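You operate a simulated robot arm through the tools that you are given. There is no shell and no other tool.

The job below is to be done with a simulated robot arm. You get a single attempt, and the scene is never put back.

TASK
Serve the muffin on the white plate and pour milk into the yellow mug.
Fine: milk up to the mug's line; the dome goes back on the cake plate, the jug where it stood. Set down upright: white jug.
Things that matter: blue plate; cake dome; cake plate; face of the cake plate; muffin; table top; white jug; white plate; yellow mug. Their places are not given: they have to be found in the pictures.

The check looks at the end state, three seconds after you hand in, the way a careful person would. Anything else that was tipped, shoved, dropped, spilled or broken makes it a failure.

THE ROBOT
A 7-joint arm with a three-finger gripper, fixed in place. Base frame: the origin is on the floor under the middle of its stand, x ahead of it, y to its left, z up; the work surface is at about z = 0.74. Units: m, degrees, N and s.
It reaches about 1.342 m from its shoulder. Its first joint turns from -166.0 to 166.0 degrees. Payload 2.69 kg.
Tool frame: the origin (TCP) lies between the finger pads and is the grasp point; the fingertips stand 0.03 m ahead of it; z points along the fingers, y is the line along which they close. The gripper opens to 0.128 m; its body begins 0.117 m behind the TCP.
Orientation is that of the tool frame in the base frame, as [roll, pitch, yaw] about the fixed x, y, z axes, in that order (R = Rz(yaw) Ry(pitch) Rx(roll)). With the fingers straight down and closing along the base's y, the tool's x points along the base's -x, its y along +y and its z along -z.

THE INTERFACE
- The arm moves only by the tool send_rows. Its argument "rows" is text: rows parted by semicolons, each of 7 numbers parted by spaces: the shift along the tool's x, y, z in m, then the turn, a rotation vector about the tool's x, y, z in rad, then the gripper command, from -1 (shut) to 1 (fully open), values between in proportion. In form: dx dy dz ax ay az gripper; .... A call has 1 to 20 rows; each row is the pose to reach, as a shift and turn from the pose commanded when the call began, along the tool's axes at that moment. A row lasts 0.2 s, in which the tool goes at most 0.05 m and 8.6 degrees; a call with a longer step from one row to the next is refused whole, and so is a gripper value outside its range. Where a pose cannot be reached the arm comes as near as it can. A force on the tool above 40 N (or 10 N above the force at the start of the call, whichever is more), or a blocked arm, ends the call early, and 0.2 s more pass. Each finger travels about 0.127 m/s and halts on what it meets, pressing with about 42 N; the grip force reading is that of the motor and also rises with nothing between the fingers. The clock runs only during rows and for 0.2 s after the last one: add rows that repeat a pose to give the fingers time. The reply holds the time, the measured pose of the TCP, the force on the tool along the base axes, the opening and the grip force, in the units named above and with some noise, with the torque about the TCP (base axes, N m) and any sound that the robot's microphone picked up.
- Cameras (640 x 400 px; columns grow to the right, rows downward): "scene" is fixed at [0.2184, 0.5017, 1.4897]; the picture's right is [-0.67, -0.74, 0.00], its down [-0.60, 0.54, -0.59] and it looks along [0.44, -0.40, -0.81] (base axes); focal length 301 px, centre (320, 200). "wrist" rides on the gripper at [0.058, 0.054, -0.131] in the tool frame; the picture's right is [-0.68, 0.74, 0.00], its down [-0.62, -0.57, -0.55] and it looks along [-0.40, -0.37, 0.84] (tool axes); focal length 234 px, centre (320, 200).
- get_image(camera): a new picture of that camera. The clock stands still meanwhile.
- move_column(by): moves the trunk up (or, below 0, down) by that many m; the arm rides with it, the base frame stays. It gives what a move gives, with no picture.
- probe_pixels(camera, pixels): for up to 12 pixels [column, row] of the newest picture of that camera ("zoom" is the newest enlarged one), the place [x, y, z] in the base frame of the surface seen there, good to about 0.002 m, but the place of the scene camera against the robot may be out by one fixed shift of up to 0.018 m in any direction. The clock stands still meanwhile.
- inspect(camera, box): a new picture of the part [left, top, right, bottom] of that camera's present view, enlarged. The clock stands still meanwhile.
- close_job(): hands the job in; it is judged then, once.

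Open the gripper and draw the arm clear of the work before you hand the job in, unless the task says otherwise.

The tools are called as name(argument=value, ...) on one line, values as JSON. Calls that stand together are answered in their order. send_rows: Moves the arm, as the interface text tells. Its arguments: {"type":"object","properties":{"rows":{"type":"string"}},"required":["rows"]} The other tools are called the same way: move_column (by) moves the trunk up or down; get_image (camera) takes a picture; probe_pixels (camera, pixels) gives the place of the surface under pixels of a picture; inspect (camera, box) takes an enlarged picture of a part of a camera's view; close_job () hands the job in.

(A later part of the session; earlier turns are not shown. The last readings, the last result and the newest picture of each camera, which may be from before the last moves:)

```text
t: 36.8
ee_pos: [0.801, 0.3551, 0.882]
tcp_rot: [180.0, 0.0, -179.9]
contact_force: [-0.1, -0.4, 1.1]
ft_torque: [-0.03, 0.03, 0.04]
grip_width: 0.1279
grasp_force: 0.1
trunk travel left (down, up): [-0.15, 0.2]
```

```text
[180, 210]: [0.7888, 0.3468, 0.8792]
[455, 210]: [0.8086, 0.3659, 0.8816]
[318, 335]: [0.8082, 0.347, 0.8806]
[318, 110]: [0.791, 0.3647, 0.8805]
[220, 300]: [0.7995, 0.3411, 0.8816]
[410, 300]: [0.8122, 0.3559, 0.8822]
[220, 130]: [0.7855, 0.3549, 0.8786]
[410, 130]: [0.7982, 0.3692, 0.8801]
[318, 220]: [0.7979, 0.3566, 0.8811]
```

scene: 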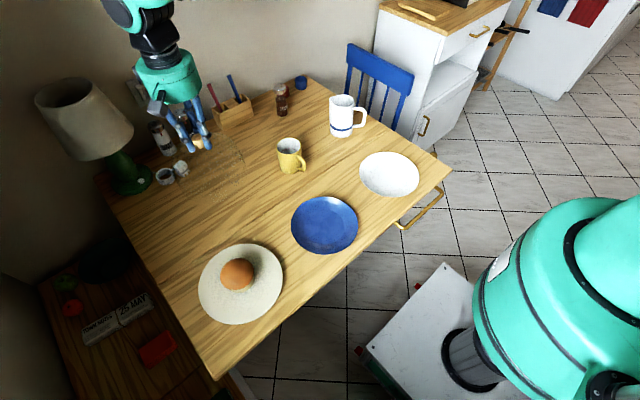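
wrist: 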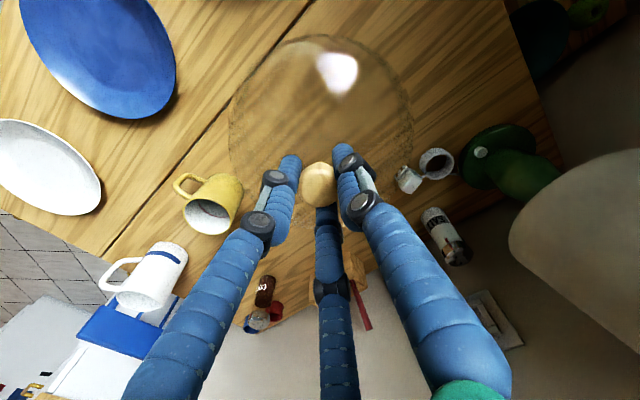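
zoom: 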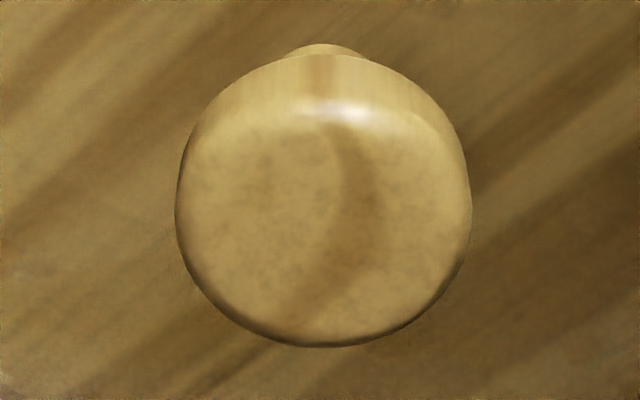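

The dome stands free at (0.799, 0.356), knob top 0.881. I raise the arm and go above the muffin on the cake plate.

send_rows(rows="0 0 -0.02 0 0 0 1; 0 0 -0.05 0 0 0 1; 0 0 -0.09 0 0 0 1; 0.03 0.012 -0.12 0 0 0 1; 0.07 0.03 -0.13 0 0 0 1; 0.11 0.047 -0.13 0 0 0 1; 0.15 0.064 -0.13 0 0 0 1; 0.19 0.08 -0.13 0 0 0 1; 0.22 0.093 -0.13 0 0 0 1; 0.242 0.1025 -0.12 0 0 0 1; 0.242 0.1025 -0.10 0 0 0 1; 0.242 0.1025 -0.10 0 0 0 1")

get_image(camera="wrist")

get_image(camera="scene")

```text
t: 39.4
ee_pos: [0.5586, 0.4579, 0.9831]
tcp_rot: [179.9, 0.0, 179.9]
contact_force: [0.6, 0.3, 0.1]
ft_torque: [0.0, 0.03, -0.01]
grip_width: 0.128
grasp_force: 0.0
trunk travel left (down, up): [-0.15, 0.2]
```

```text
taken
```

wrist: 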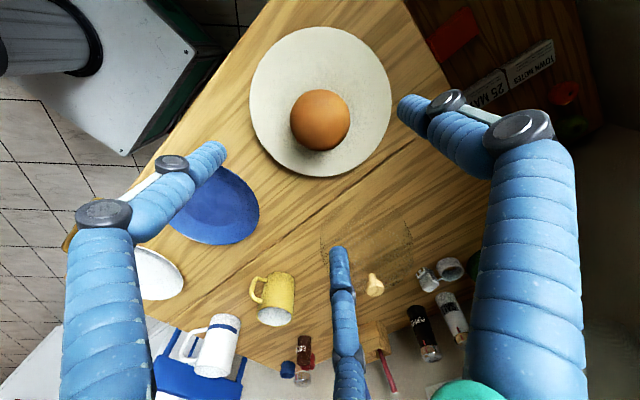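

```text
taken
```

scene: 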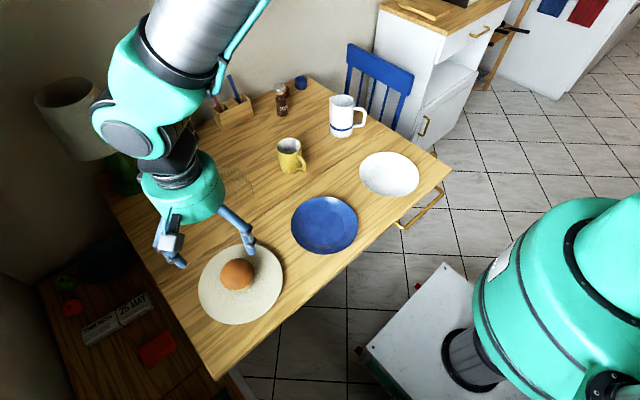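

The muffin is uncovered, at (320,120). I enlarge it and probe its outline and the plate.

inspect(camera="wrist", box=[240, 20, 400, 180])

probe_pixels(camera="wrist", pixels=[[320, 110], [293, 120], [347, 120], [320, 147], [320, 93], [302, 102], [338, 102], [302, 140], [338, 140], [320, 160], [270, 110], [370, 110]])

```text
2.50 times, centred on (320, 100) of wrist
```

zoom: 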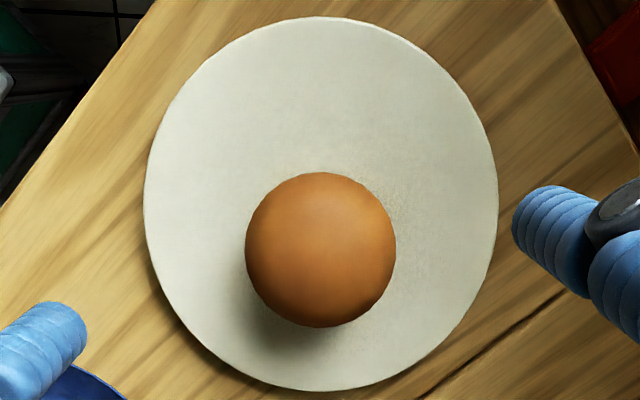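

```text
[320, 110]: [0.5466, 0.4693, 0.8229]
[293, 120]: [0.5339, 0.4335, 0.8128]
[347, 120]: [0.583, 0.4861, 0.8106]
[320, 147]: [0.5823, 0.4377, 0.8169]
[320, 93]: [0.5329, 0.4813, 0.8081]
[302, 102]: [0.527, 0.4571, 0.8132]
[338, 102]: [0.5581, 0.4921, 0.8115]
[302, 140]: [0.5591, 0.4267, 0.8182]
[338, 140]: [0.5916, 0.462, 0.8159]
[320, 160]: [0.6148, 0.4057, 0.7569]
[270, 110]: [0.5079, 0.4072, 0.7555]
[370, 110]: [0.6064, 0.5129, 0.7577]
```

The muffin centre is (0.5585, 0.4596), about 0.073 wide at z≈0.81, top 0.826; the plate face is at 0.757. I go straight down around it with open fingers to TCP z 0.795.

send_rows(rows="-0.0005 0.0021 0.04 0 0 0 1; -0.0005 0.0021 0.08 0 0 0 1; -0.0005 0.0021 0.115 0 0 0 1; -0.0005 0.0021 0.145 0 0 0 1; -0.0005 0.0021 0.165 0 0 0 1; -0.0005 0.0021 0.18 0 0 0 1; -0.0005 0.0021 0.187 0 0 0 1; -0.0005 0.0021 0.187 0 0 0 1")

get_image(camera="wrist")

inspect(camera="scene", box=[180, 220, 300, 330])

```text
t: 41.2
ee_pos: [0.5571, 0.4594, 0.7951]
tcp_rot: [179.9, 0.0, -180.0]
contact_force: [0.4, 0.0, 0.0]
ft_torque: [-0.02, 0.0, 0.02]
grip_width: 0.128
grasp_force: 0.1
trunk travel left (down, up): [-0.15, 0.2]
```

```text
taken
```

wrist: 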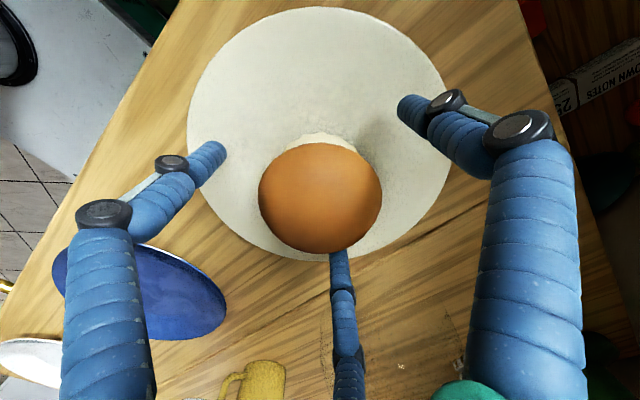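

```text
3.64 times, centred on (240, 275) of scene
```

zoom: 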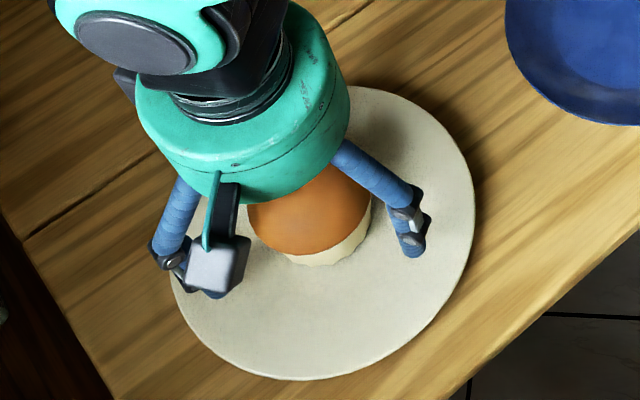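

The fingers stand clear around the muffin. I close slowly and watch the opening and the grip force.

send_rows(rows="0 0 0 0 0 0 0.6; 0 0 0 0 0 0 0.35; 0 0 0 0 0 0 0.2; 0 0 0 0 0 0 0.15; 0 0 0 0 0 0 0.1; 0 0 0 0 0 0 0.1")

```text
t: 42.6
ee_pos: [0.5575, 0.4597, 0.7948]
tcp_rot: [-180.0, 0.0, 180.0]
contact_force: [0.2, 0.1, 2.1]
ft_torque: [-0.04, 0.01, -0.03]
grip_width: 0.0778
grasp_force: 6.1
trunk travel left (down, up): [-0.15, 0.2]
```

Contact at 0.078 with 6 N. I squeeze a little more (softly) and make a small test lift.

send_rows(rows="0 0 0 0 0 0 0; 0 0 0 0 0 0 -0.1; 0 0 0 0 0 0 -0.1; 0 0 -0.002 0 0 0 -0.1; 0 0 -0.005 0 0 0 -0.1; 0 0 -0.01 0 0 0 -0.1; 0 0 -0.01 0 0 0 -0.1")

get_image(camera="wrist")

```text
t: 44.2
ee_pos: [0.5585, 0.4581, 0.8057]
tcp_rot: [-180.0, 0.0, -179.9]
contact_force: [0.4, -0.2, -0.8]
ft_torque: [0.02, 0.03, 0.01]
grip_width: 0.0777
grasp_force: 42.0
trunk travel left (down, up): [-0.15, 0.2]
```

```text
taken
```

wrist: 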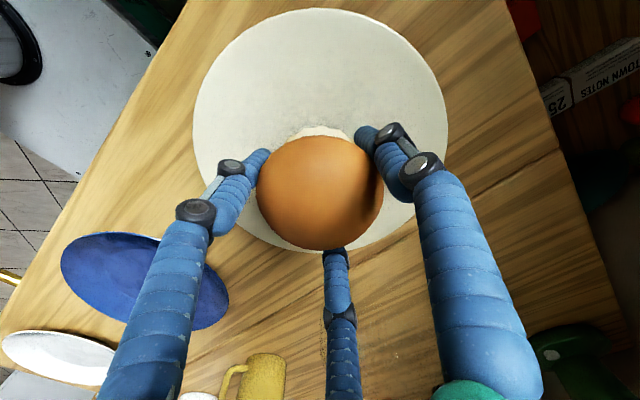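

The muffin is held (opening 0.0777, load -0.8 N). I lift it higher and check that it comes along.

send_rows(rows="0 0 -0.006 0 0 0 -0.1; 0 0 -0.016 0 0 0 -0.1; 0 0 -0.03 0 0 0 -0.1; 0 0 -0.045 0 0 0 -0.1; 0 0 -0.06 0 0 0 -0.1; 0 0 -0.075 0 0 0 -0.1; 0 0 -0.09 0 0 0 -0.1; 0 0 -0.1 0 0 0 -0.1; 0 0 -0.1 0 0 0 -0.1")

get_image(camera="wrist")

get_image(camera="scene")

```text
t: 46.2
ee_pos: [0.5592, 0.4587, 0.904]
tcp_rot: [180.0, 0.0, 180.0]
contact_force: [0.7, 0.0, -0.9]
ft_torque: [0.0, -0.01, -0.01]
grip_width: 0.0775
grasp_force: 42.5
trunk travel left (down, up): [-0.15, 0.2]
```

```text
taken
```

wrist: 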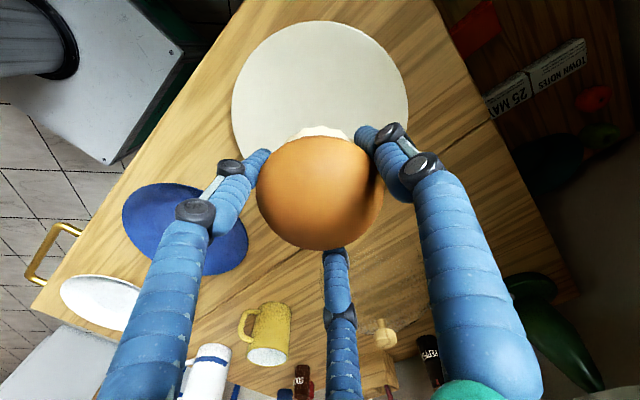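

```text
taken
```

scene: 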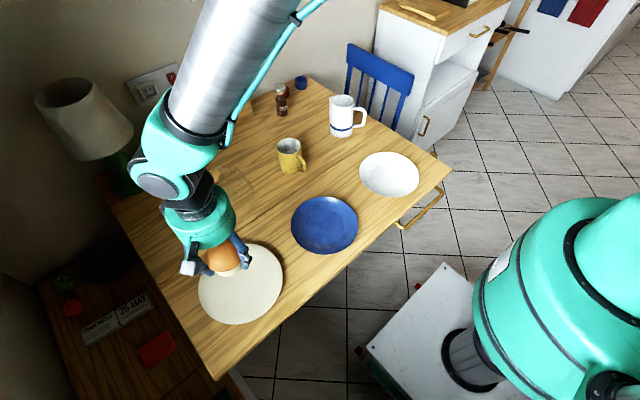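

The muffin hangs safely at TCP z 0.905. Next I locate the white plate precisely: I enlarge it in the scene view and probe its rim.

inspect(camera="scene", box=[350, 140, 430, 205])

inspect(camera="wrist", box=[40, 250, 160, 340])

```text
6.15 times, centred on (390, 172) of scene
```

zoom: 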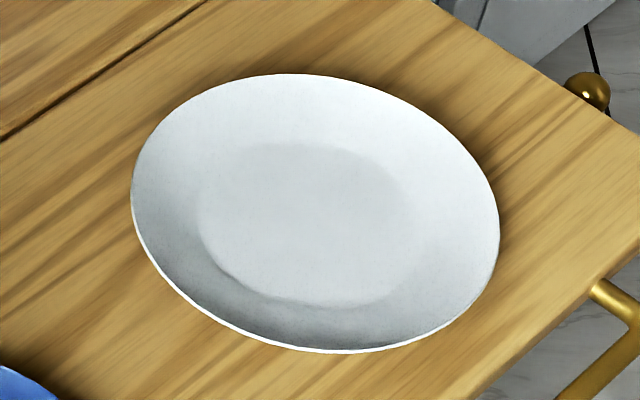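

```text
4.44 times, centred on (100, 295) of wrist
```

zoom: 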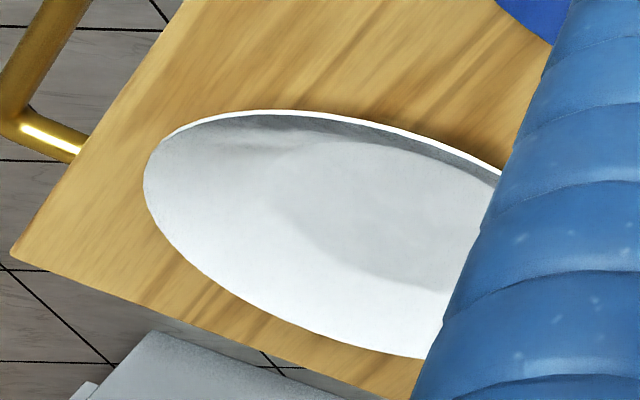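

probe_pixels(camera="scene", pixels=[[360, 171], [418.5, 178], [387, 152], [392, 196], [388, 175.6], [371, 174], [405, 178], [387, 163], [389, 188], [370, 190], [410, 163], [410, 190]])

probe_pixels(camera="zoom", pixels=[[148, 185], [170, 140], [280, 113], [400, 133], [490, 170], [200, 275], [300, 330], [400, 353], [270, 190], [380, 210], [390, 280], [330, 150]])

```text
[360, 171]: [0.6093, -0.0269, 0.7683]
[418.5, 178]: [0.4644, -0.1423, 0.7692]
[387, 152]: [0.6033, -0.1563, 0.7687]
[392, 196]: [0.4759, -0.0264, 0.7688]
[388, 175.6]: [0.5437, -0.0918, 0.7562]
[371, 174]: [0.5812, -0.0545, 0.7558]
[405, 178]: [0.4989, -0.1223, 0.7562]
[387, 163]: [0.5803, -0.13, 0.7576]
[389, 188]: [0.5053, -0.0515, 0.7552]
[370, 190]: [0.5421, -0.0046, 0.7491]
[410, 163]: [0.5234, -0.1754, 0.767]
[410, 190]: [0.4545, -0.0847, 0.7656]
```

```text
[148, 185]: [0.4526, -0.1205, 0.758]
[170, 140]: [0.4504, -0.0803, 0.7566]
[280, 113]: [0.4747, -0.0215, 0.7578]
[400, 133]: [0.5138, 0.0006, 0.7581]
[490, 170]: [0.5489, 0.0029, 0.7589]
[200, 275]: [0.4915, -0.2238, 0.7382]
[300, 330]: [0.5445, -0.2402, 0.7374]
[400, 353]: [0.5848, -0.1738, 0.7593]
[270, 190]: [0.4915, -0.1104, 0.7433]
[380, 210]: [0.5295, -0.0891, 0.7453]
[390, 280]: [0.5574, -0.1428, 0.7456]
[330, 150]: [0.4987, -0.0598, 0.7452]
```

Fit: white plate centre (0.5415, -0.0895), rim radius 0.094, flat centre z≈0.745. I carry the muffin over at constant height.

send_rows(rows="0 -0.01 0 0 0 0 -0.1; 0.001 -0.03 0 0 0 0 -0.1; 0.002 -0.06 0 0 0 0 -0.1; 0.003 -0.09 0 0 0 0 -0.1; 0.004 -0.12 0 0 0 0 -0.1; 0.005 -0.15 0 0 0 0 -0.1; 0.006 -0.18 0 0 0 0 -0.1; 0.007 -0.21 0 0 0 0 -0.1; 0.008 -0.24 0 0 0 0 -0.1; 0.009 -0.27 0 0 0 0 -0.1; 0.01 -0.3 0 0 0 0 -0.1; 0.011 -0.33 0 0 0 0 -0.1; 0.012 -0.36 0 0 0 0 -0.1; 0.013 -0.39 0 0 0 0 -0.1; 0.014 -0.42 0 0 0 0 -0.1; 0.015 -0.45 0 0 0 0 -0.1; 0.016 -0.48 0 0 0 0 -0.1; 0.017 -0.51 0 0 0 0 -0.1; 0.017 -0.535 0 0 0 0 -0.1; 0.017 -0.549 0 0 0 0 -0.1")

get_image(camera="wrist")

get_image(camera="scene")

```text
t: 50.4
ee_pos: [0.5432, -0.0904, 0.9057]
tcp_rot: [-180.0, -0.1, -180.0]
contact_force: [0.3, 0.0, -1.4]
ft_torque: [-0.01, -0.02, 0.01]
grip_width: 0.0774
grasp_force: 42.0
trunk travel left (down, up): [-0.15, 0.2]
```

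```text
taken
```

wrist: 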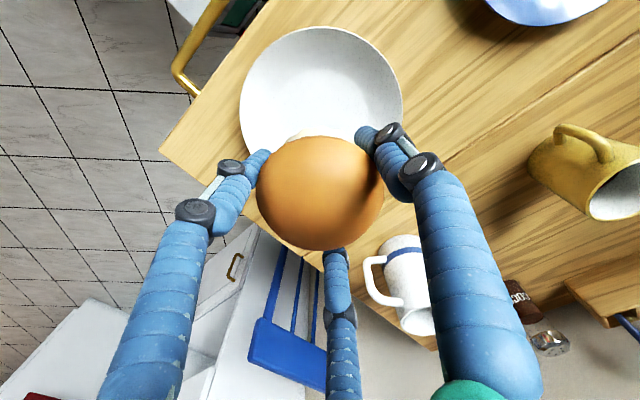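

```text
taken
```

scene: 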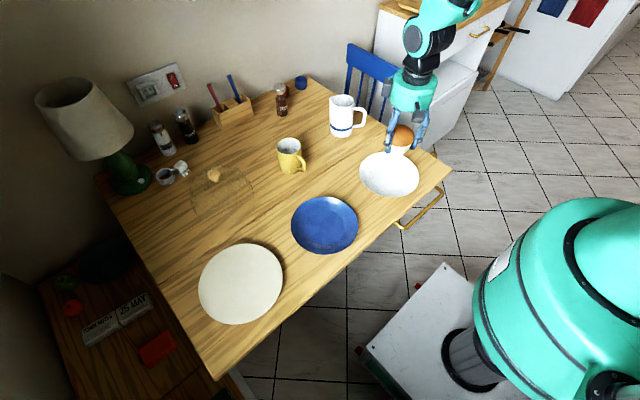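

The muffin hangs over the white plate. I verify the plate's rim with the wrist camera before lowering.

probe_pixels(camera="wrist", pixels=[[242, 100], [400, 95], [320, 29], [252, 65], [385, 60], [243, 130], [320, 90], [300, 110], [340, 110], [280, 40], [360, 40], [398, 115]])

```text
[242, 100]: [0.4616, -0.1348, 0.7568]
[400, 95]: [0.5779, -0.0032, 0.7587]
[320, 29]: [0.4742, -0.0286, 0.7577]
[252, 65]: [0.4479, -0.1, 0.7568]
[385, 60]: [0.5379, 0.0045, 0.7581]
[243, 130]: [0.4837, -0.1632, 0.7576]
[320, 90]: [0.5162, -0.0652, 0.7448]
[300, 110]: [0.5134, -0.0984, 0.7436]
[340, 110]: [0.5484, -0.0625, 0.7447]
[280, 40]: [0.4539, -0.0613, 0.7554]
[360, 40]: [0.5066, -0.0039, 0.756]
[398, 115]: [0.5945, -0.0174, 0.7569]
```

The plate centre is confirmed. I lower the muffin to about 7 mm above the plate's flat centre.

send_rows(rows="0 0 0.005 0 0 0 -0.1; 0 0 0.015 0 0 0 -0.1; 0 0 0.03 0 0 0 -0.1; 0 0 0.045 0 0 0 -0.1; 0 0 0.06 0 0 0 -0.1; 0 0 0.075 0 0 0 -0.1; 0 0 0.088 0 0 0 -0.1; 0 0 0.1 0 0 0 -0.1; 0 0 0.109 0 0 0 -0.1; 0 0 0.115 0 0 0 -0.1; 0 0 0.115 0 0 0 -0.1")

inspect(camera="scene", box=[350, 110, 440, 205])

```text
t: 52.8
ee_pos: [0.5414, -0.09, 0.7894]
tcp_rot: [180.0, 0.0, 180.0]
contact_force: [-0.3, 0.6, -1.3]
ft_torque: [0.0, 0.0, 0.0]
grip_width: 0.0775
grasp_force: 41.6
trunk travel left (down, up): [-0.15, 0.2]
```

```text
4.21 times, centred on (395, 158) of scene
```

zoom: 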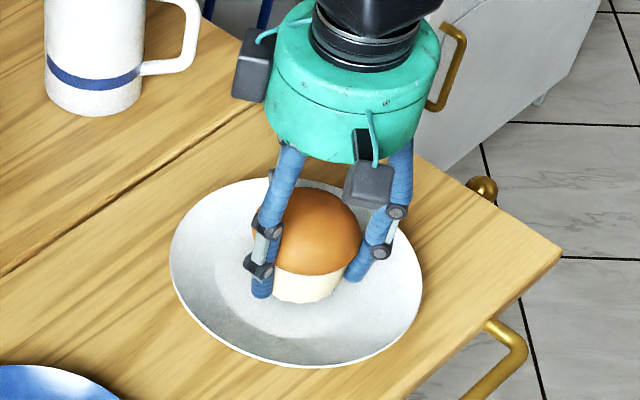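

Nearly down. I lower in 1–2 mm steps while reading the force.

send_rows(rows="0 0 0.002 0 0 0 -0.1; 0 0 0.004 0 0 0 -0.1; 0 0 0.004 0 0 0 -0.1")

send_rows(rows="0 0 0.001 0 0 0 -0.1; 0 0 0.002 0 0 0 -0.1; 0 0 0.002 0 0 0 -0.1")

```text
t: 53.6
ee_pos: [0.541, -0.0891, 0.7855]
tcp_rot: [-180.0, 0.0, -179.9]
contact_force: [-0.5, 0.2, -1.7]
ft_torque: [-0.02, -0.01, -0.03]
grip_width: 0.0775
grasp_force: 41.6
trunk travel left (down, up): [-0.15, 0.2]
```

```text
t: 54.4
ee_pos: [0.5421, -0.0893, 0.7833]
tcp_rot: [-180.0, 0.0, -180.0]
contact_force: [-0.2, -0.6, -0.3]
ft_torque: [0.0, -0.02, -0.02]
grip_width: 0.0776
grasp_force: 42.1
trunk travel left (down, up): [-0.15, 0.2]
```

send_rows(rows="0 0 0.0005 0 0 0 -0.1; 0 0 0.001 0 0 0 -0.1; 0 0 0.001 0 0 0 -0.1")

```text
t: 55.2
ee_pos: [0.5416, -0.0905, 0.7821]
tcp_rot: [180.0, 0.0, 180.0]
contact_force: [0.4, 0.5, -0.3]
ft_torque: [0.02, -0.01, -0.02]
grip_width: 0.0775
grasp_force: 41.9
trunk travel left (down, up): [-0.15, 0.2]
```

send_rows(rows="0 0 0.0005 0 0 0 -0.1; 0 0 0.001 0 0 0 -0.1; 0 0 0.001 0 0 0 -0.1")

```text
t: 56.0
ee_pos: [0.5422, -0.0899, 0.7821]
tcp_rot: [-180.0, 0.0, -180.0]
contact_force: [-0.2, -0.4, -0.3]
ft_torque: [0.01, 0.01, 0.01]
grip_width: 0.0775
grasp_force: 41.6
trunk travel left (down, up): [-0.15, 0.2]
```

send_rows(rows="0 0 0.0005 0 0 0 -0.1; 0 0 0.001 0 0 0 -0.1; 0 0 0.001 0 0 0 -0.1")

inspect(camera="scene", box=[350, 130, 430, 200])

```text
t: 56.8
ee_pos: [0.5422, -0.0909, 0.7806]
tcp_rot: [-180.0, 0.1, -180.0]
contact_force: [-0.3, -0.2, -0.5]
ft_torque: [-0.02, -0.03, 0.0]
grip_width: 0.0775
grasp_force: 42.5
trunk travel left (down, up): [-0.15, 0.2]
```

```text
5.71 times, centred on (390, 165) of scene
```

zoom: 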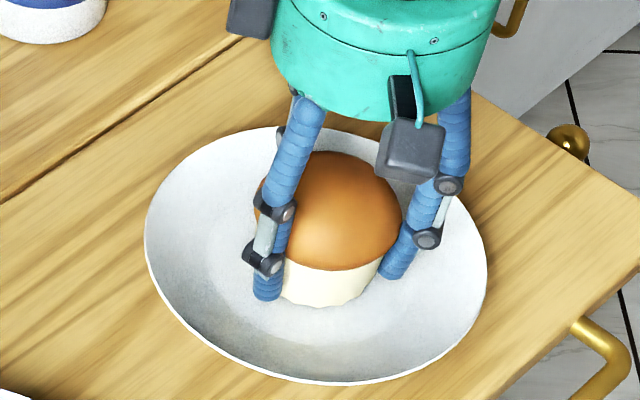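

send_rows(rows="0 0 0.0005 0 0 0 -0.1; 0 0 0.001 0 0 0 -0.1; 0 0 0.001 0 0 0 -0.1; 0 0 0.001 0 0 0 -0.1")

```text
t: 57.8
ee_pos: [0.5418, -0.0905, 0.78]
tcp_rot: [180.0, 0.0, -179.9]
contact_force: [-1.3, -0.2, 8.6]
ft_torque: [-0.16, -0.07, 0.0]
grip_width: 0.0773
grasp_force: 42.2
trunk travel left (down, up): [-0.15, 0.2]
```

The muffin is on the plate (8.6 N up). I ease up half a millimetre and open just enough to let go, to keep the tips off the plate's sloping rim.

send_rows(rows="0 0 -0.0005 0 0 0 0.1; 0 0 -0.0007 0 0 0 0.2; 0 0 -0.0007 0 0 0 0.3; 0 0 -0.0007 0 0 0 0.42; 0 0 -0.0007 0 0 0 0.42")

get_image(camera="wrist")

```text
t: 59.0
ee_pos: [0.5419, -0.0894, 0.7793]
tcp_rot: [179.9, 0.0, -180.0]
contact_force: [0.0, -0.2, -0.6]
ft_torque: [-0.03, 0.03, -0.03]
grip_width: 0.091
grasp_force: 0.0
trunk travel left (down, up): [-0.15, 0.2]
```

```text
taken
```

wrist: 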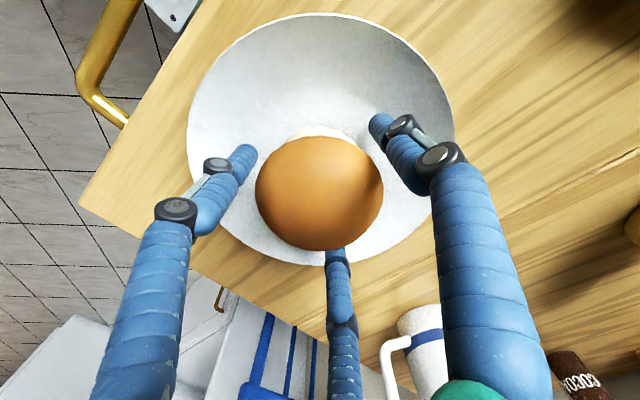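

The muffin stands free on the plate. I raise the arm straight up and check it stays.

send_rows(rows="0 0 -0.008 0 0 0 0.42; 0 0 -0.025 0 0 0 0.42; 0 0 -0.05 0 0 0 0.5; 0 0 -0.08 0 0 0 0.8; 0 0 -0.11 0 0 0 1; 0 0 -0.145 0 0 0 1; 0 0 -0.185 0 0 0 1; 0 0 -0.2193 0 0 0 1; 0 0 -0.2193 0 0 0 1")

get_image(camera="scene")

get_image(camera="wrist")

```text
t: 61.0
ee_pos: [0.5419, -0.0895, 0.9992]
tcp_rot: [-179.9, 0.0, -180.0]
contact_force: [-0.6, -0.4, 0.0]
ft_torque: [0.0, 0.01, 0.02]
grip_width: 0.1281
grasp_force: 0.0
trunk travel left (down, up): [-0.15, 0.2]
```

```text
taken
```

scene: 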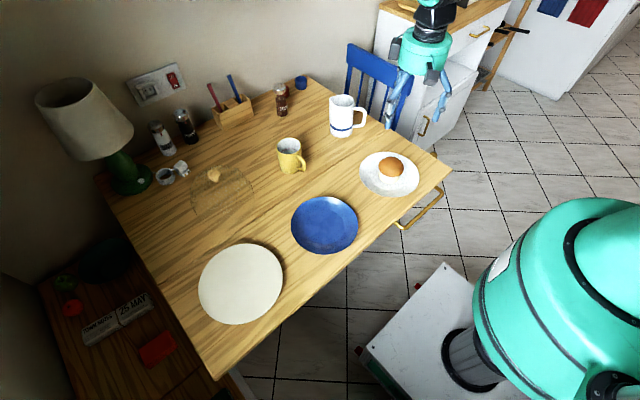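

```text
taken
```

wrist: 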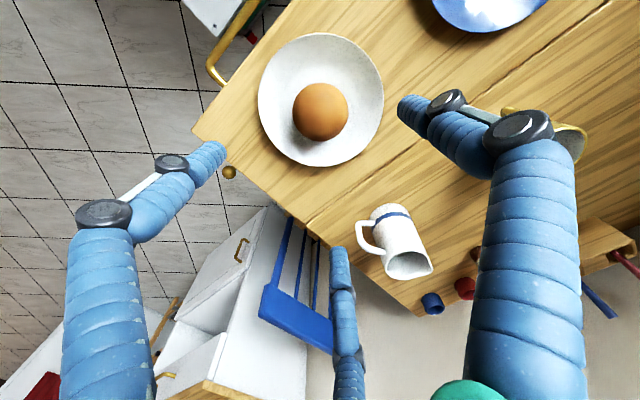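

The muffin sits on the white plate. The jug is well seen at (400,240) here; I enlarge it now and probe it for later.

inspect(camera="wrist", box=[346, 195, 442, 285])

probe_pixels(camera="wrist", pixels=[[388, 278], [432, 268], [408, 265], [405, 255], [372, 212], [405, 210], [388, 205], [360, 230], [376, 250], [395, 235], [400, 275], [370, 238]])

```text
4.44 times, centred on (394, 240) of wrist
```

zoom: 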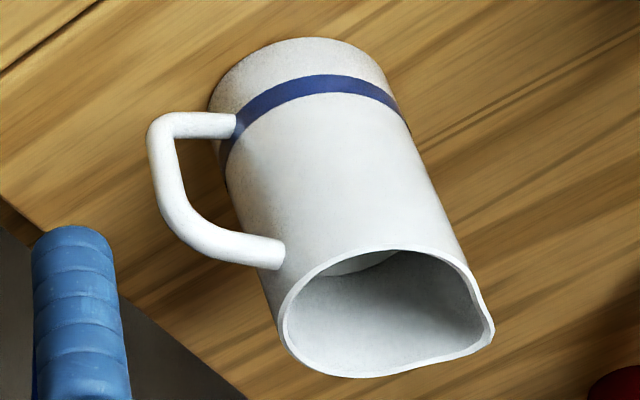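

```text
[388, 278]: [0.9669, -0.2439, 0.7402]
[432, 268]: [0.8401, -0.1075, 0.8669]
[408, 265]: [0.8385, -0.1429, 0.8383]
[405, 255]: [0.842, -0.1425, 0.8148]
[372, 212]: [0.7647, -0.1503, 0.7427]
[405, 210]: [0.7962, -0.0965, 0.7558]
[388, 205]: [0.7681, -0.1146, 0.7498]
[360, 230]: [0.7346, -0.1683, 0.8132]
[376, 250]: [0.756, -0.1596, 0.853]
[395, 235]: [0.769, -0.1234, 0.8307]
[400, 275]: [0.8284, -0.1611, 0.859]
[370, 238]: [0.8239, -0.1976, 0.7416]
```

probe_pixels(camera="zoom", pixels=[[283, 315], [492, 330], [390, 252], [350, 375], [300, 355], [460, 262], [320, 268], [360, 263], [440, 350], [405, 372], [345, 262], [400, 320]])

probe_pixels(camera="zoom", pixels=[[160, 150], [235, 125], [180, 200], [280, 250], [230, 90], [390, 80], [420, 160], [245, 200], [310, 45], [215, 105], [260, 270], [160, 190]])

```text
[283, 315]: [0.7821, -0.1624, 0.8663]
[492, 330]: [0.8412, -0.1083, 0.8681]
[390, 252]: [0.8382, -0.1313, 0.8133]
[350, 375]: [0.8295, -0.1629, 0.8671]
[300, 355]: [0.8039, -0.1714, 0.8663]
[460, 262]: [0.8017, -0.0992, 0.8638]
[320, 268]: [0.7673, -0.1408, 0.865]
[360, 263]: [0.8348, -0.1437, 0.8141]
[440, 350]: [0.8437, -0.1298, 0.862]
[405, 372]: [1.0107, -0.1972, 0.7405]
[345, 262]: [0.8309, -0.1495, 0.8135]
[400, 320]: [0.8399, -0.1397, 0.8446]
```

```text
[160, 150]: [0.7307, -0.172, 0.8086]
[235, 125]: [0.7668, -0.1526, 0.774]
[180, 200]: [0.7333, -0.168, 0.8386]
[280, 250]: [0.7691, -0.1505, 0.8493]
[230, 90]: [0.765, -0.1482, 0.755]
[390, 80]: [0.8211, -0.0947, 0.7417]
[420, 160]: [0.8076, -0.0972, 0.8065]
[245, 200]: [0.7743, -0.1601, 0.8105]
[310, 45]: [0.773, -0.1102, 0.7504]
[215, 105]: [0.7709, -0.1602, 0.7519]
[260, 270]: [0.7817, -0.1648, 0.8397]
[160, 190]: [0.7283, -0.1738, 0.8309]
```

The jug: centre ≈ (0.804, -0.135), rim z 0.867, radius 0.037–0.041, spout towards ≈26°, handle towards ≈206°, milk surface at z≈0.813. Now I return to the dome, above its knob at (0.799, 0.3555).

send_rows(rows="-0.01 0.02 0 0 0 0 1; -0.03 0.056 0 0 0 0 1; -0.052 0.095 0 0 0 0 1; -0.074 0.134 0 0 0 0 1; -0.096 0.173 0 0 0 0 1; -0.12 0.213 0 0 0 0 1; -0.144 0.253 0 0 0 0 1; -0.168 0.293 0 0 0 0 1; -0.192 0.333 0 0 0 0 1; -0.216 0.373 0 0 0 0 1; -0.238 0.41 0 0 0 0 1; -0.252 0.435 0 0 0 0 1; -0.2575 0.445 0 0 0 0 1; -0.2575 0.445 0.03 0 0 0 1; -0.2575 0.445 0.03 0 0 0 1")

inspect(camera="wrist", box=[288, 110, 352, 170])

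```text
t: 64.2
ee_pos: [0.8005, 0.3548, 0.9677]
tcp_rot: [180.0, 0.0, 180.0]
contact_force: [0.5, 0.4, -0.1]
ft_torque: [-0.03, 0.02, 0.01]
grip_width: 0.1277
grasp_force: 0.1
trunk travel left (down, up): [-0.15, 0.2]
```

```text
6.67 times, centred on (320, 140) of wrist
```

zoom: 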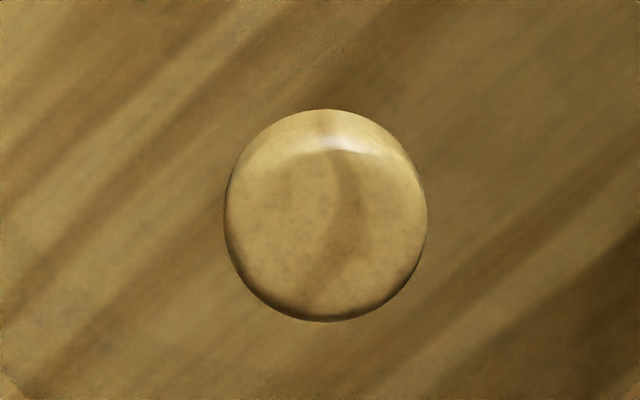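

probe_pixels(camera="zoom", pixels=[[232, 215], [420, 215], [326, 312], [326, 125], [262, 150], [390, 285], [262, 285], [390, 150], [326, 215]])

```text
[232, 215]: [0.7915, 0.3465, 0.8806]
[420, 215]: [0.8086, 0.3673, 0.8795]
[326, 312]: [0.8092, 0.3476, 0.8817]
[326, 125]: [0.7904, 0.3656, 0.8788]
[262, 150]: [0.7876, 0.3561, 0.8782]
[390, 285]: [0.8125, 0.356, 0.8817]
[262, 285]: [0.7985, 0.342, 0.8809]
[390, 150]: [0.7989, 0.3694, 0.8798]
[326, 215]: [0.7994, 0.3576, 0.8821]
```

The knob centre is (0.7997, 0.3563), top 0.881. I descend to TCP z 0.882 and close on it with full grip.

send_rows(rows="-0.0007 0.0008 0.03 0 0 0 1; -0.0007 0.0008 0.055 0 0 0 1; -0.0007 0.0008 0.075 0 0 0 0.5; -0.0007 0.0008 0.085 0 0 0 0; -0.0007 0.0008 0.088 0 0 0 -0.3; -0.0007 0.0008 0.088 0 0 0 -0.3")

send_rows(rows="0 0 0 0 0 0 -0.6; 0 0 0 0 0 0 -1; 0 0 0 0 0 0 -1; 0 0 0 0 0 0 -1; 0 0 0 0 0 0 -1")

```text
t: 65.6
ee_pos: [0.801, 0.3564, 0.8815]
tcp_rot: [-179.9, 0.0, 179.9]
contact_force: [0.4, 0.4, 0.4]
ft_torque: [0.01, 0.04, -0.01]
grip_width: 0.0446
grasp_force: 0.0
trunk travel left (down, up): [-0.15, 0.2]
```

```text
t: 66.8
ee_pos: [0.8014, 0.356, 0.8821]
tcp_rot: [180.0, 0.0, -180.0]
contact_force: [1.6, -1.2, -0.6]
ft_torque: [-0.02, -0.08, 0.0]
grip_width: 0.0279
grasp_force: 41.8
trunk travel left (down, up): [-0.15, 0.2]
```

Gripped at 0.028. I lift slowly as before.

send_rows(rows="0 0 -0.001 0 0 0 -1; 0 0 -0.002 0 0 0 -1; 0 0 -0.004 0 0 0 -1; 0 0 -0.007 0 0 0 -1; 0 0 -0.01 0 0 0 -1; 0 0 -0.013 0 0 0 -1; 0 0 -0.015 0 0 0 -1; 0 0 -0.015 0 0 0 -1")

inspect(camera="wrist", box=[288, 155, 352, 215])

probe_pixels(camera="zoom", pixels=[[318, 220], [280, 220], [350, 240], [318, 280]])

```text
t: 68.6
ee_pos: [0.7998, 0.3561, 0.8961]
tcp_rot: [-180.0, 0.0, 180.0]
contact_force: [1.1, 0.1, -4.7]
ft_torque: [0.02, 0.0, 0.04]
grip_width: 0.0281
grasp_force: 42.1
trunk travel left (down, up): [-0.15, 0.2]
```

```text
6.67 times, centred on (320, 185) of wrist
```

zoom: 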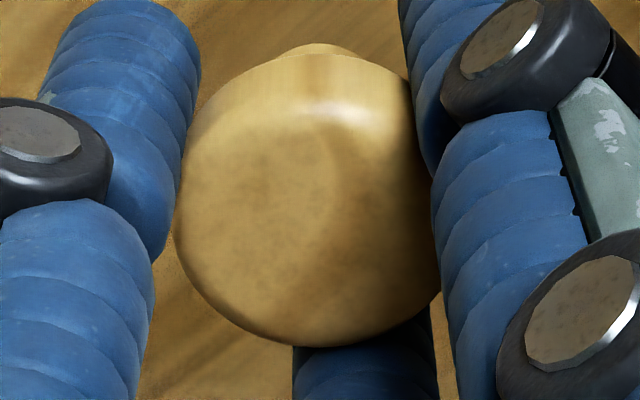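

```text
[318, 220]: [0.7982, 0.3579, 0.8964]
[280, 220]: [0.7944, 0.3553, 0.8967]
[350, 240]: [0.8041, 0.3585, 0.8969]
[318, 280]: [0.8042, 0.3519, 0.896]
```

The dome rises without slipping. I lift it further and carry it back over the cake plate, to its old place (0.558, 0.4575).

send_rows(rows="0 0 -0.004 0 0 0 -1; 0 0 -0.012 0 0 0 -1; 0 0 -0.022 0 0 0 -1; 0 0 -0.032 0 0 0 -1; 0 0 -0.042 0 0 0 -1; 0 0 -0.052 0 0 0 -1; 0 0 -0.062 0 0 0 -1; 0 0 -0.07 0 0 0 -1; 0 0 -0.075 0 0 0 -1; 0 0 -0.077 0 0 0 -1; 0 0 -0.077 0 0 0 -1")

send_rows(rows="0.005 0.002 0 0 0 0 -1; 0.015 0.006 0 0 0 0 -1; 0.030 0.013 0 0 0 0 -1; 0.048 0.020 0 0 0 0 -1; 0.068 0.028 0 0 0 0 -1; 0.088 0.037 0 0 0 0 -1; 0.108 0.045 0 0 0 0 -1; 0.128 0.053 0 0 0 0 -1; 0.148 0.062 0 0 0 0 -1; 0.168 0.070 0 0 0 0 -1; 0.188 0.079 0 0 0 0 -1; 0.206 0.086 0 0 0 0 -1; 0.221 0.092 0 0 0 0 -1; 0.232 0.097 0 0 0 0 -1; 0.239 0.100 0 0 0 0 -1; 0.2417 0.1012 0 0 0 0 -1; 0.2417 0.1012 0 0 0 0 -1; 0.2417 0.1012 0 0 0 0 -1")

get_image(camera="wrist")

get_image(camera="scene")

```text
t: 71.0
ee_pos: [0.7997, 0.3561, 0.9735]
tcp_rot: [180.0, 0.1, -180.0]
contact_force: [-0.7, -0.1, -4.2]
ft_torque: [0.05, 0.03, -0.01]
grip_width: 0.028
grasp_force: 42.2
trunk travel left (down, up): [-0.15, 0.2]
```

```text
t: 74.8
ee_pos: [0.5582, 0.4565, 0.9743]
tcp_rot: [-180.0, -0.1, -180.0]
contact_force: [0.5, -0.8, -4.1]
ft_torque: [-0.02, -0.01, 0.0]
grip_width: 0.0279
grasp_force: 42.7
trunk travel left (down, up): [-0.15, 0.2]
```

```text
taken
```

wrist: 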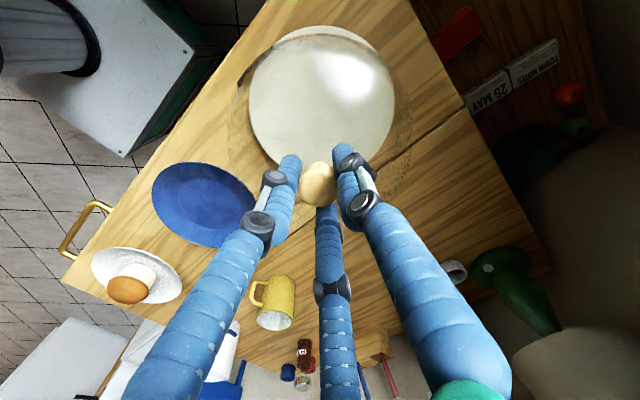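

```text
taken
```

scene: 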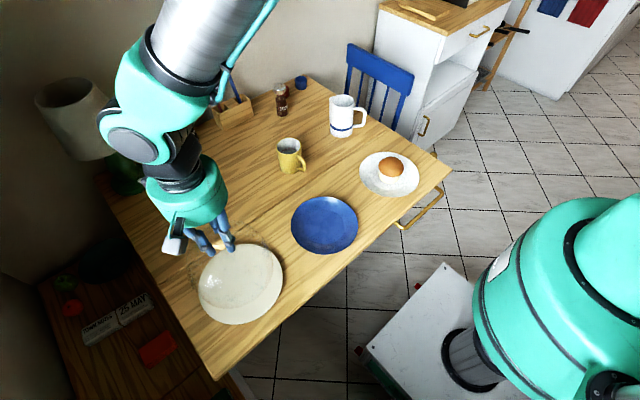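

I check the plate's rim in the wrist view to be sure that the dome comes down centred.

inspect(camera="wrist", box=[230, 15, 410, 180])

probe_pixels(camera="wrist", pixels=[[252, 90], [395, 90], [318, 28], [258, 125], [385, 130], [270, 50], [375, 50], [251, 105], [394, 105], [300, 160], [330, 140], [320, 90]])

```text
2.42 times, centred on (320, 98) of wrist
```

zoom: 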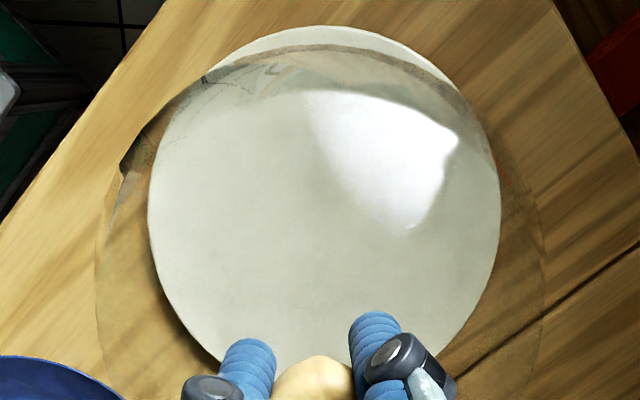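

```text
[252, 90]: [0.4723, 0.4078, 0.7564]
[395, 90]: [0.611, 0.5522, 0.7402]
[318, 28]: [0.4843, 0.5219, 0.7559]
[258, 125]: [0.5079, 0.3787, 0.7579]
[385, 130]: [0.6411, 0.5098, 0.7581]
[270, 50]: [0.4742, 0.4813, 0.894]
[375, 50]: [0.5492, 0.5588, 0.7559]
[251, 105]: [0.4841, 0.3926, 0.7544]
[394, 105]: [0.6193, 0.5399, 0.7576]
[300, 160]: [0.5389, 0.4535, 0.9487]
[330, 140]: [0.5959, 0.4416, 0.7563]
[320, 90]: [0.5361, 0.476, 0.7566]
```

The plate centre is (0.558, 0.460), radius 0.099, so the dome hangs centred. I lower it to about 9 mm above the plate.

send_rows(rows="0 0.001 0.004 0 0 0 -1; 0 0.001 0.012 0 0 0 -1; 0 0.001 0.022 0 0 0 -1; 0 0.001 0.032 0 0 0 -1; 0 0.001 0.042 0 0 0 -1; 0 0.001 0.051 0 0 0 -1; 0 0.001 0.059 0 0 0 -1; 0 0.001 0.064 0 0 0 -1; 0 0.001 0.066 0 0 0 -1; 0 0.001 0.066 0 0 0 -1")

send_rows(rows="0 0 0.002 0 0 0 -1; 0 0 0.004 0 0 0 -1; 0 0 0.006 0 0 0 -1; 0 0 0.006 0 0 0 -1")

```text
t: 77.0
ee_pos: [0.5596, 0.4594, 0.9084]
tcp_rot: [-180.0, 0.0, 180.0]
contact_force: [0.1, -0.1, -3.4]
ft_torque: [0.03, 0.03, -0.03]
grip_width: 0.028
grasp_force: 41.9
trunk travel left (down, up): [-0.15, 0.2]
```

```text
t: 78.0
ee_pos: [0.5577, 0.4594, 0.9012]
tcp_rot: [180.0, 0.0, 180.0]
contact_force: [0.6, 0.4, -4.0]
ft_torque: [0.0, 0.0, -0.04]
grip_width: 0.0284
grasp_force: 42.6
trunk travel left (down, up): [-0.15, 0.2]
```

Still hanging at z 0.902. I go on in half to one millimetre steps.

send_rows(rows="0 0 0.0005 0 0 0 -1; 0 0 0.001 0 0 0 -1; 0 0 0.0015 0 0 0 -1; 0 0 0.0015 0 0 0 -1")

send_rows(rows="0 0 0.0005 0 0 0 -1; 0 0 0.001 0 0 0 -1; 0 0 0.001 0 0 0 -1")

```text
t: 79.0
ee_pos: [0.5584, 0.4581, 0.901]
tcp_rot: [180.0, 0.0, -180.0]
contact_force: [-0.1, -0.3, -3.4]
ft_torque: [-0.02, 0.03, 0.0]
grip_width: 0.0276
grasp_force: 42.3
trunk travel left (down, up): [-0.15, 0.2]
```

```text
t: 79.8
ee_pos: [0.5587, 0.4567, 0.8996]
tcp_rot: [180.0, -0.1, 180.0]
contact_force: [-0.6, -1.7, -1.9]
ft_torque: [-0.13, -0.2, -0.05]
grip_width: 0.0281
grasp_force: 42.7
trunk travel left (down, up): [-0.15, 0.2]
```

Contact begins (-1.9 N, torque). I lower one more millimetre to seat it.

send_rows(rows="0 0 0.0005 0 0 0 -1; 0 0 0.001 0 0 0 -1; 0 0 0.001 0 0 0 -1; 0 0 0.001 0 0 0 -1")

inspect(camera="scene", box=[180, 225, 300, 335])

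```text
t: 80.8
ee_pos: [0.56, 0.4571, 0.8982]
tcp_rot: [-180.0, 0.1, -180.0]
contact_force: [-2.0, -0.2, 6.0]
ft_torque: [-0.02, -0.51, -0.01]
grip_width: 0.0279
grasp_force: 42.2
trunk travel left (down, up): [-0.15, 0.2]
```

```text
3.64 times, centred on (240, 280) of scene
```

zoom: 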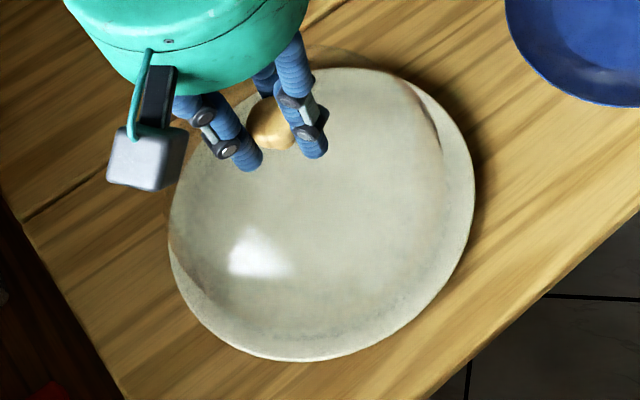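

The dome is seated (6 N up). I open the fingers gently and rise.

send_rows(rows="0 0 -0.0005 0 0 0 -0.9; 0 0 -0.0005 0 0 0 -0.5; 0 0 -0.0005 0 0 0 -0.2; 0 0 -0.0005 0 0 0 0.2; 0 0 -0.0005 0 0 0 0.6; 0 0 -0.0005 0 0 0 1; 0 0 -0.0005 0 0 0 1; 0 0 -0.01 0 0 0 1; 0 0 -0.03 0 0 0 1; 0 0 -0.06 0 0 0 1; 0 0 -0.1 0 0 0 1; 0 0 -0.1 0 0 0 1")

get_image(camera="wrist")

inspect(camera="scene", box=[180, 225, 300, 335])

```text
t: 83.4
ee_pos: [0.5574, 0.4585, 0.9972]
tcp_rot: [-180.0, -0.1, -180.0]
contact_force: [0.7, -0.7, -0.1]
ft_torque: [0.07, -0.06, 0.01]
grip_width: 0.128
grasp_force: 0.0
trunk travel left (down, up): [-0.15, 0.2]
```

```text
taken
```

wrist: 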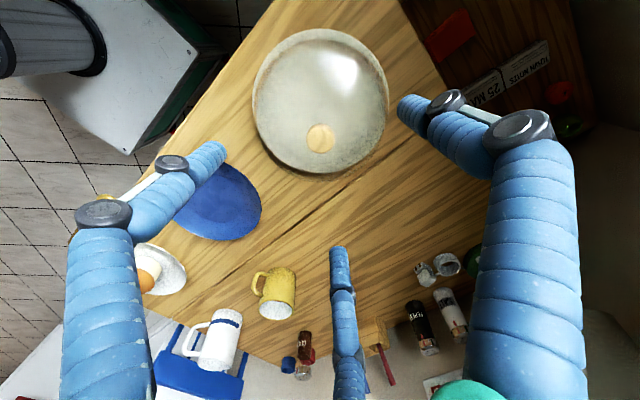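

```text
3.64 times, centred on (240, 280) of scene
```

zoom: 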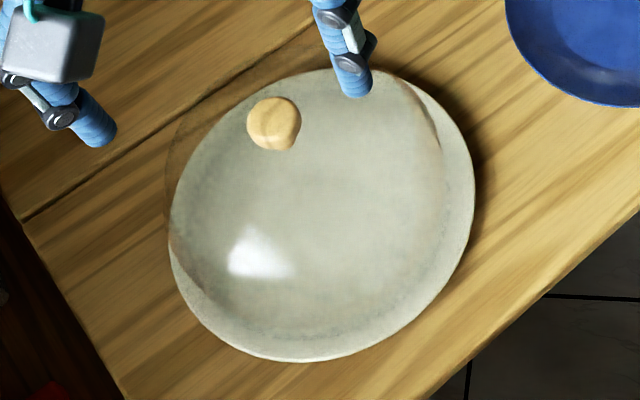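

The dome is back on the cake plate. I move to view the mug closely from (0.69, 0.20, 1.0).

send_rows(rows="-0.015 -0.03 0 0 0 0 1; -0.035 -0.07 0 0 0 0 1; -0.055 -0.11 0 0 0 0 1; -0.075 -0.15 0 0 0 0 1; -0.095 -0.19 0 0 0 0 1; -0.115 -0.23 0 0 0 0 1; -0.132 -0.2605 0 0 0 0 1; -0.132 -0.2605 0 0 0 0 1")

get_image(camera="wrist")

inspect(camera="wrist", box=[260, 150, 370, 240])

inspect(camera="scene", box=[265, 125, 320, 185])

```text
t: 85.2
ee_pos: [0.6907, 0.1975, 0.999]
tcp_rot: [-180.0, 0.0, -179.9]
contact_force: [0.8, -1.2, -0.5]
ft_torque: [0.05, 0.02, 0.0]
grip_width: 0.1281
grasp_force: 0.1
trunk travel left (down, up): [-0.15, 0.2]
```

```text
taken
```

wrist: 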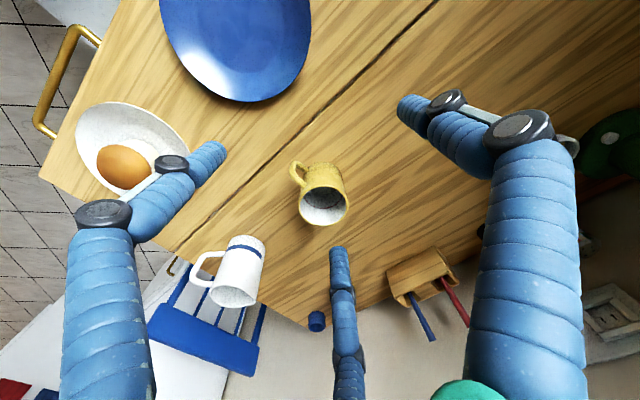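

```text
4.44 times, centred on (315, 195) of wrist
```

zoom: 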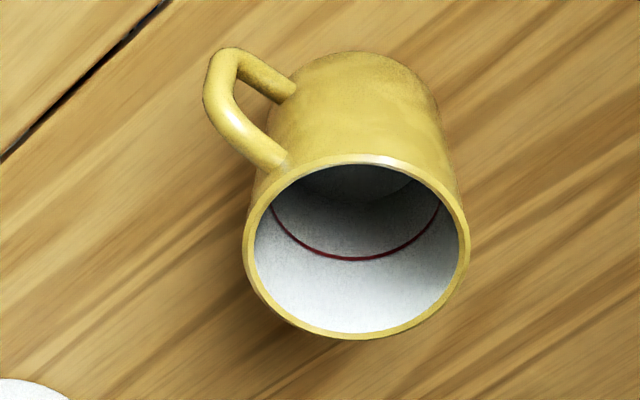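

```text
6.67 times, centred on (292, 155) of scene
```

zoom: 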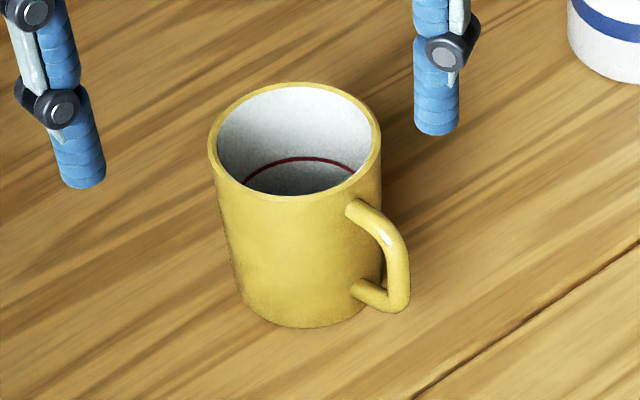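

The red line inside the mug is clear. I probe the rim, line and outside in this enlarged scene view, and in the wrist view.

probe_pixels(camera="zoom", pixels=[[310, 158], [260, 172], [345, 165], [212, 155], [378, 155], [295, 86], [295, 198], [240, 100], [350, 100], [300, 185], [400, 290], [305, 325]])

probe_pixels(camera="wrist", pixels=[[300, 206], [348, 206], [324, 187.5], [324, 225], [307, 220], [342, 220], [324, 208.2], [305, 197], [342, 196], [293, 170], [324, 215], [330, 190]])

```text
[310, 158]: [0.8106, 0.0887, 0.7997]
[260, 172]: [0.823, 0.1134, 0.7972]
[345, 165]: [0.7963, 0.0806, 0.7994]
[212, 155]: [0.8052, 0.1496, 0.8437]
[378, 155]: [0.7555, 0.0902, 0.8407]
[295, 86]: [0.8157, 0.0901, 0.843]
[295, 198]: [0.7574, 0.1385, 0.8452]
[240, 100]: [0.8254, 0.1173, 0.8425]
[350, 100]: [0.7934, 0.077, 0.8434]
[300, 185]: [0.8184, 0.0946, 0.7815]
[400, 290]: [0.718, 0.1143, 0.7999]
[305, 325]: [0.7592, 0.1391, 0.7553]
```

```text
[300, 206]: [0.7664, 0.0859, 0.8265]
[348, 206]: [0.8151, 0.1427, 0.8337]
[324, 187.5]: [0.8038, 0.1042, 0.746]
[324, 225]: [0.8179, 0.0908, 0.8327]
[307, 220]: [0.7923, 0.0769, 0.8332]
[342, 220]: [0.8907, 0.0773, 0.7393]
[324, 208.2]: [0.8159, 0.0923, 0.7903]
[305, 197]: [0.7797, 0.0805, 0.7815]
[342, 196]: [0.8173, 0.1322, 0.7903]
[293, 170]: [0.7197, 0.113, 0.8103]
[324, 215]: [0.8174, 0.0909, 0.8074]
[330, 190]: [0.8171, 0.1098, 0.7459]
```

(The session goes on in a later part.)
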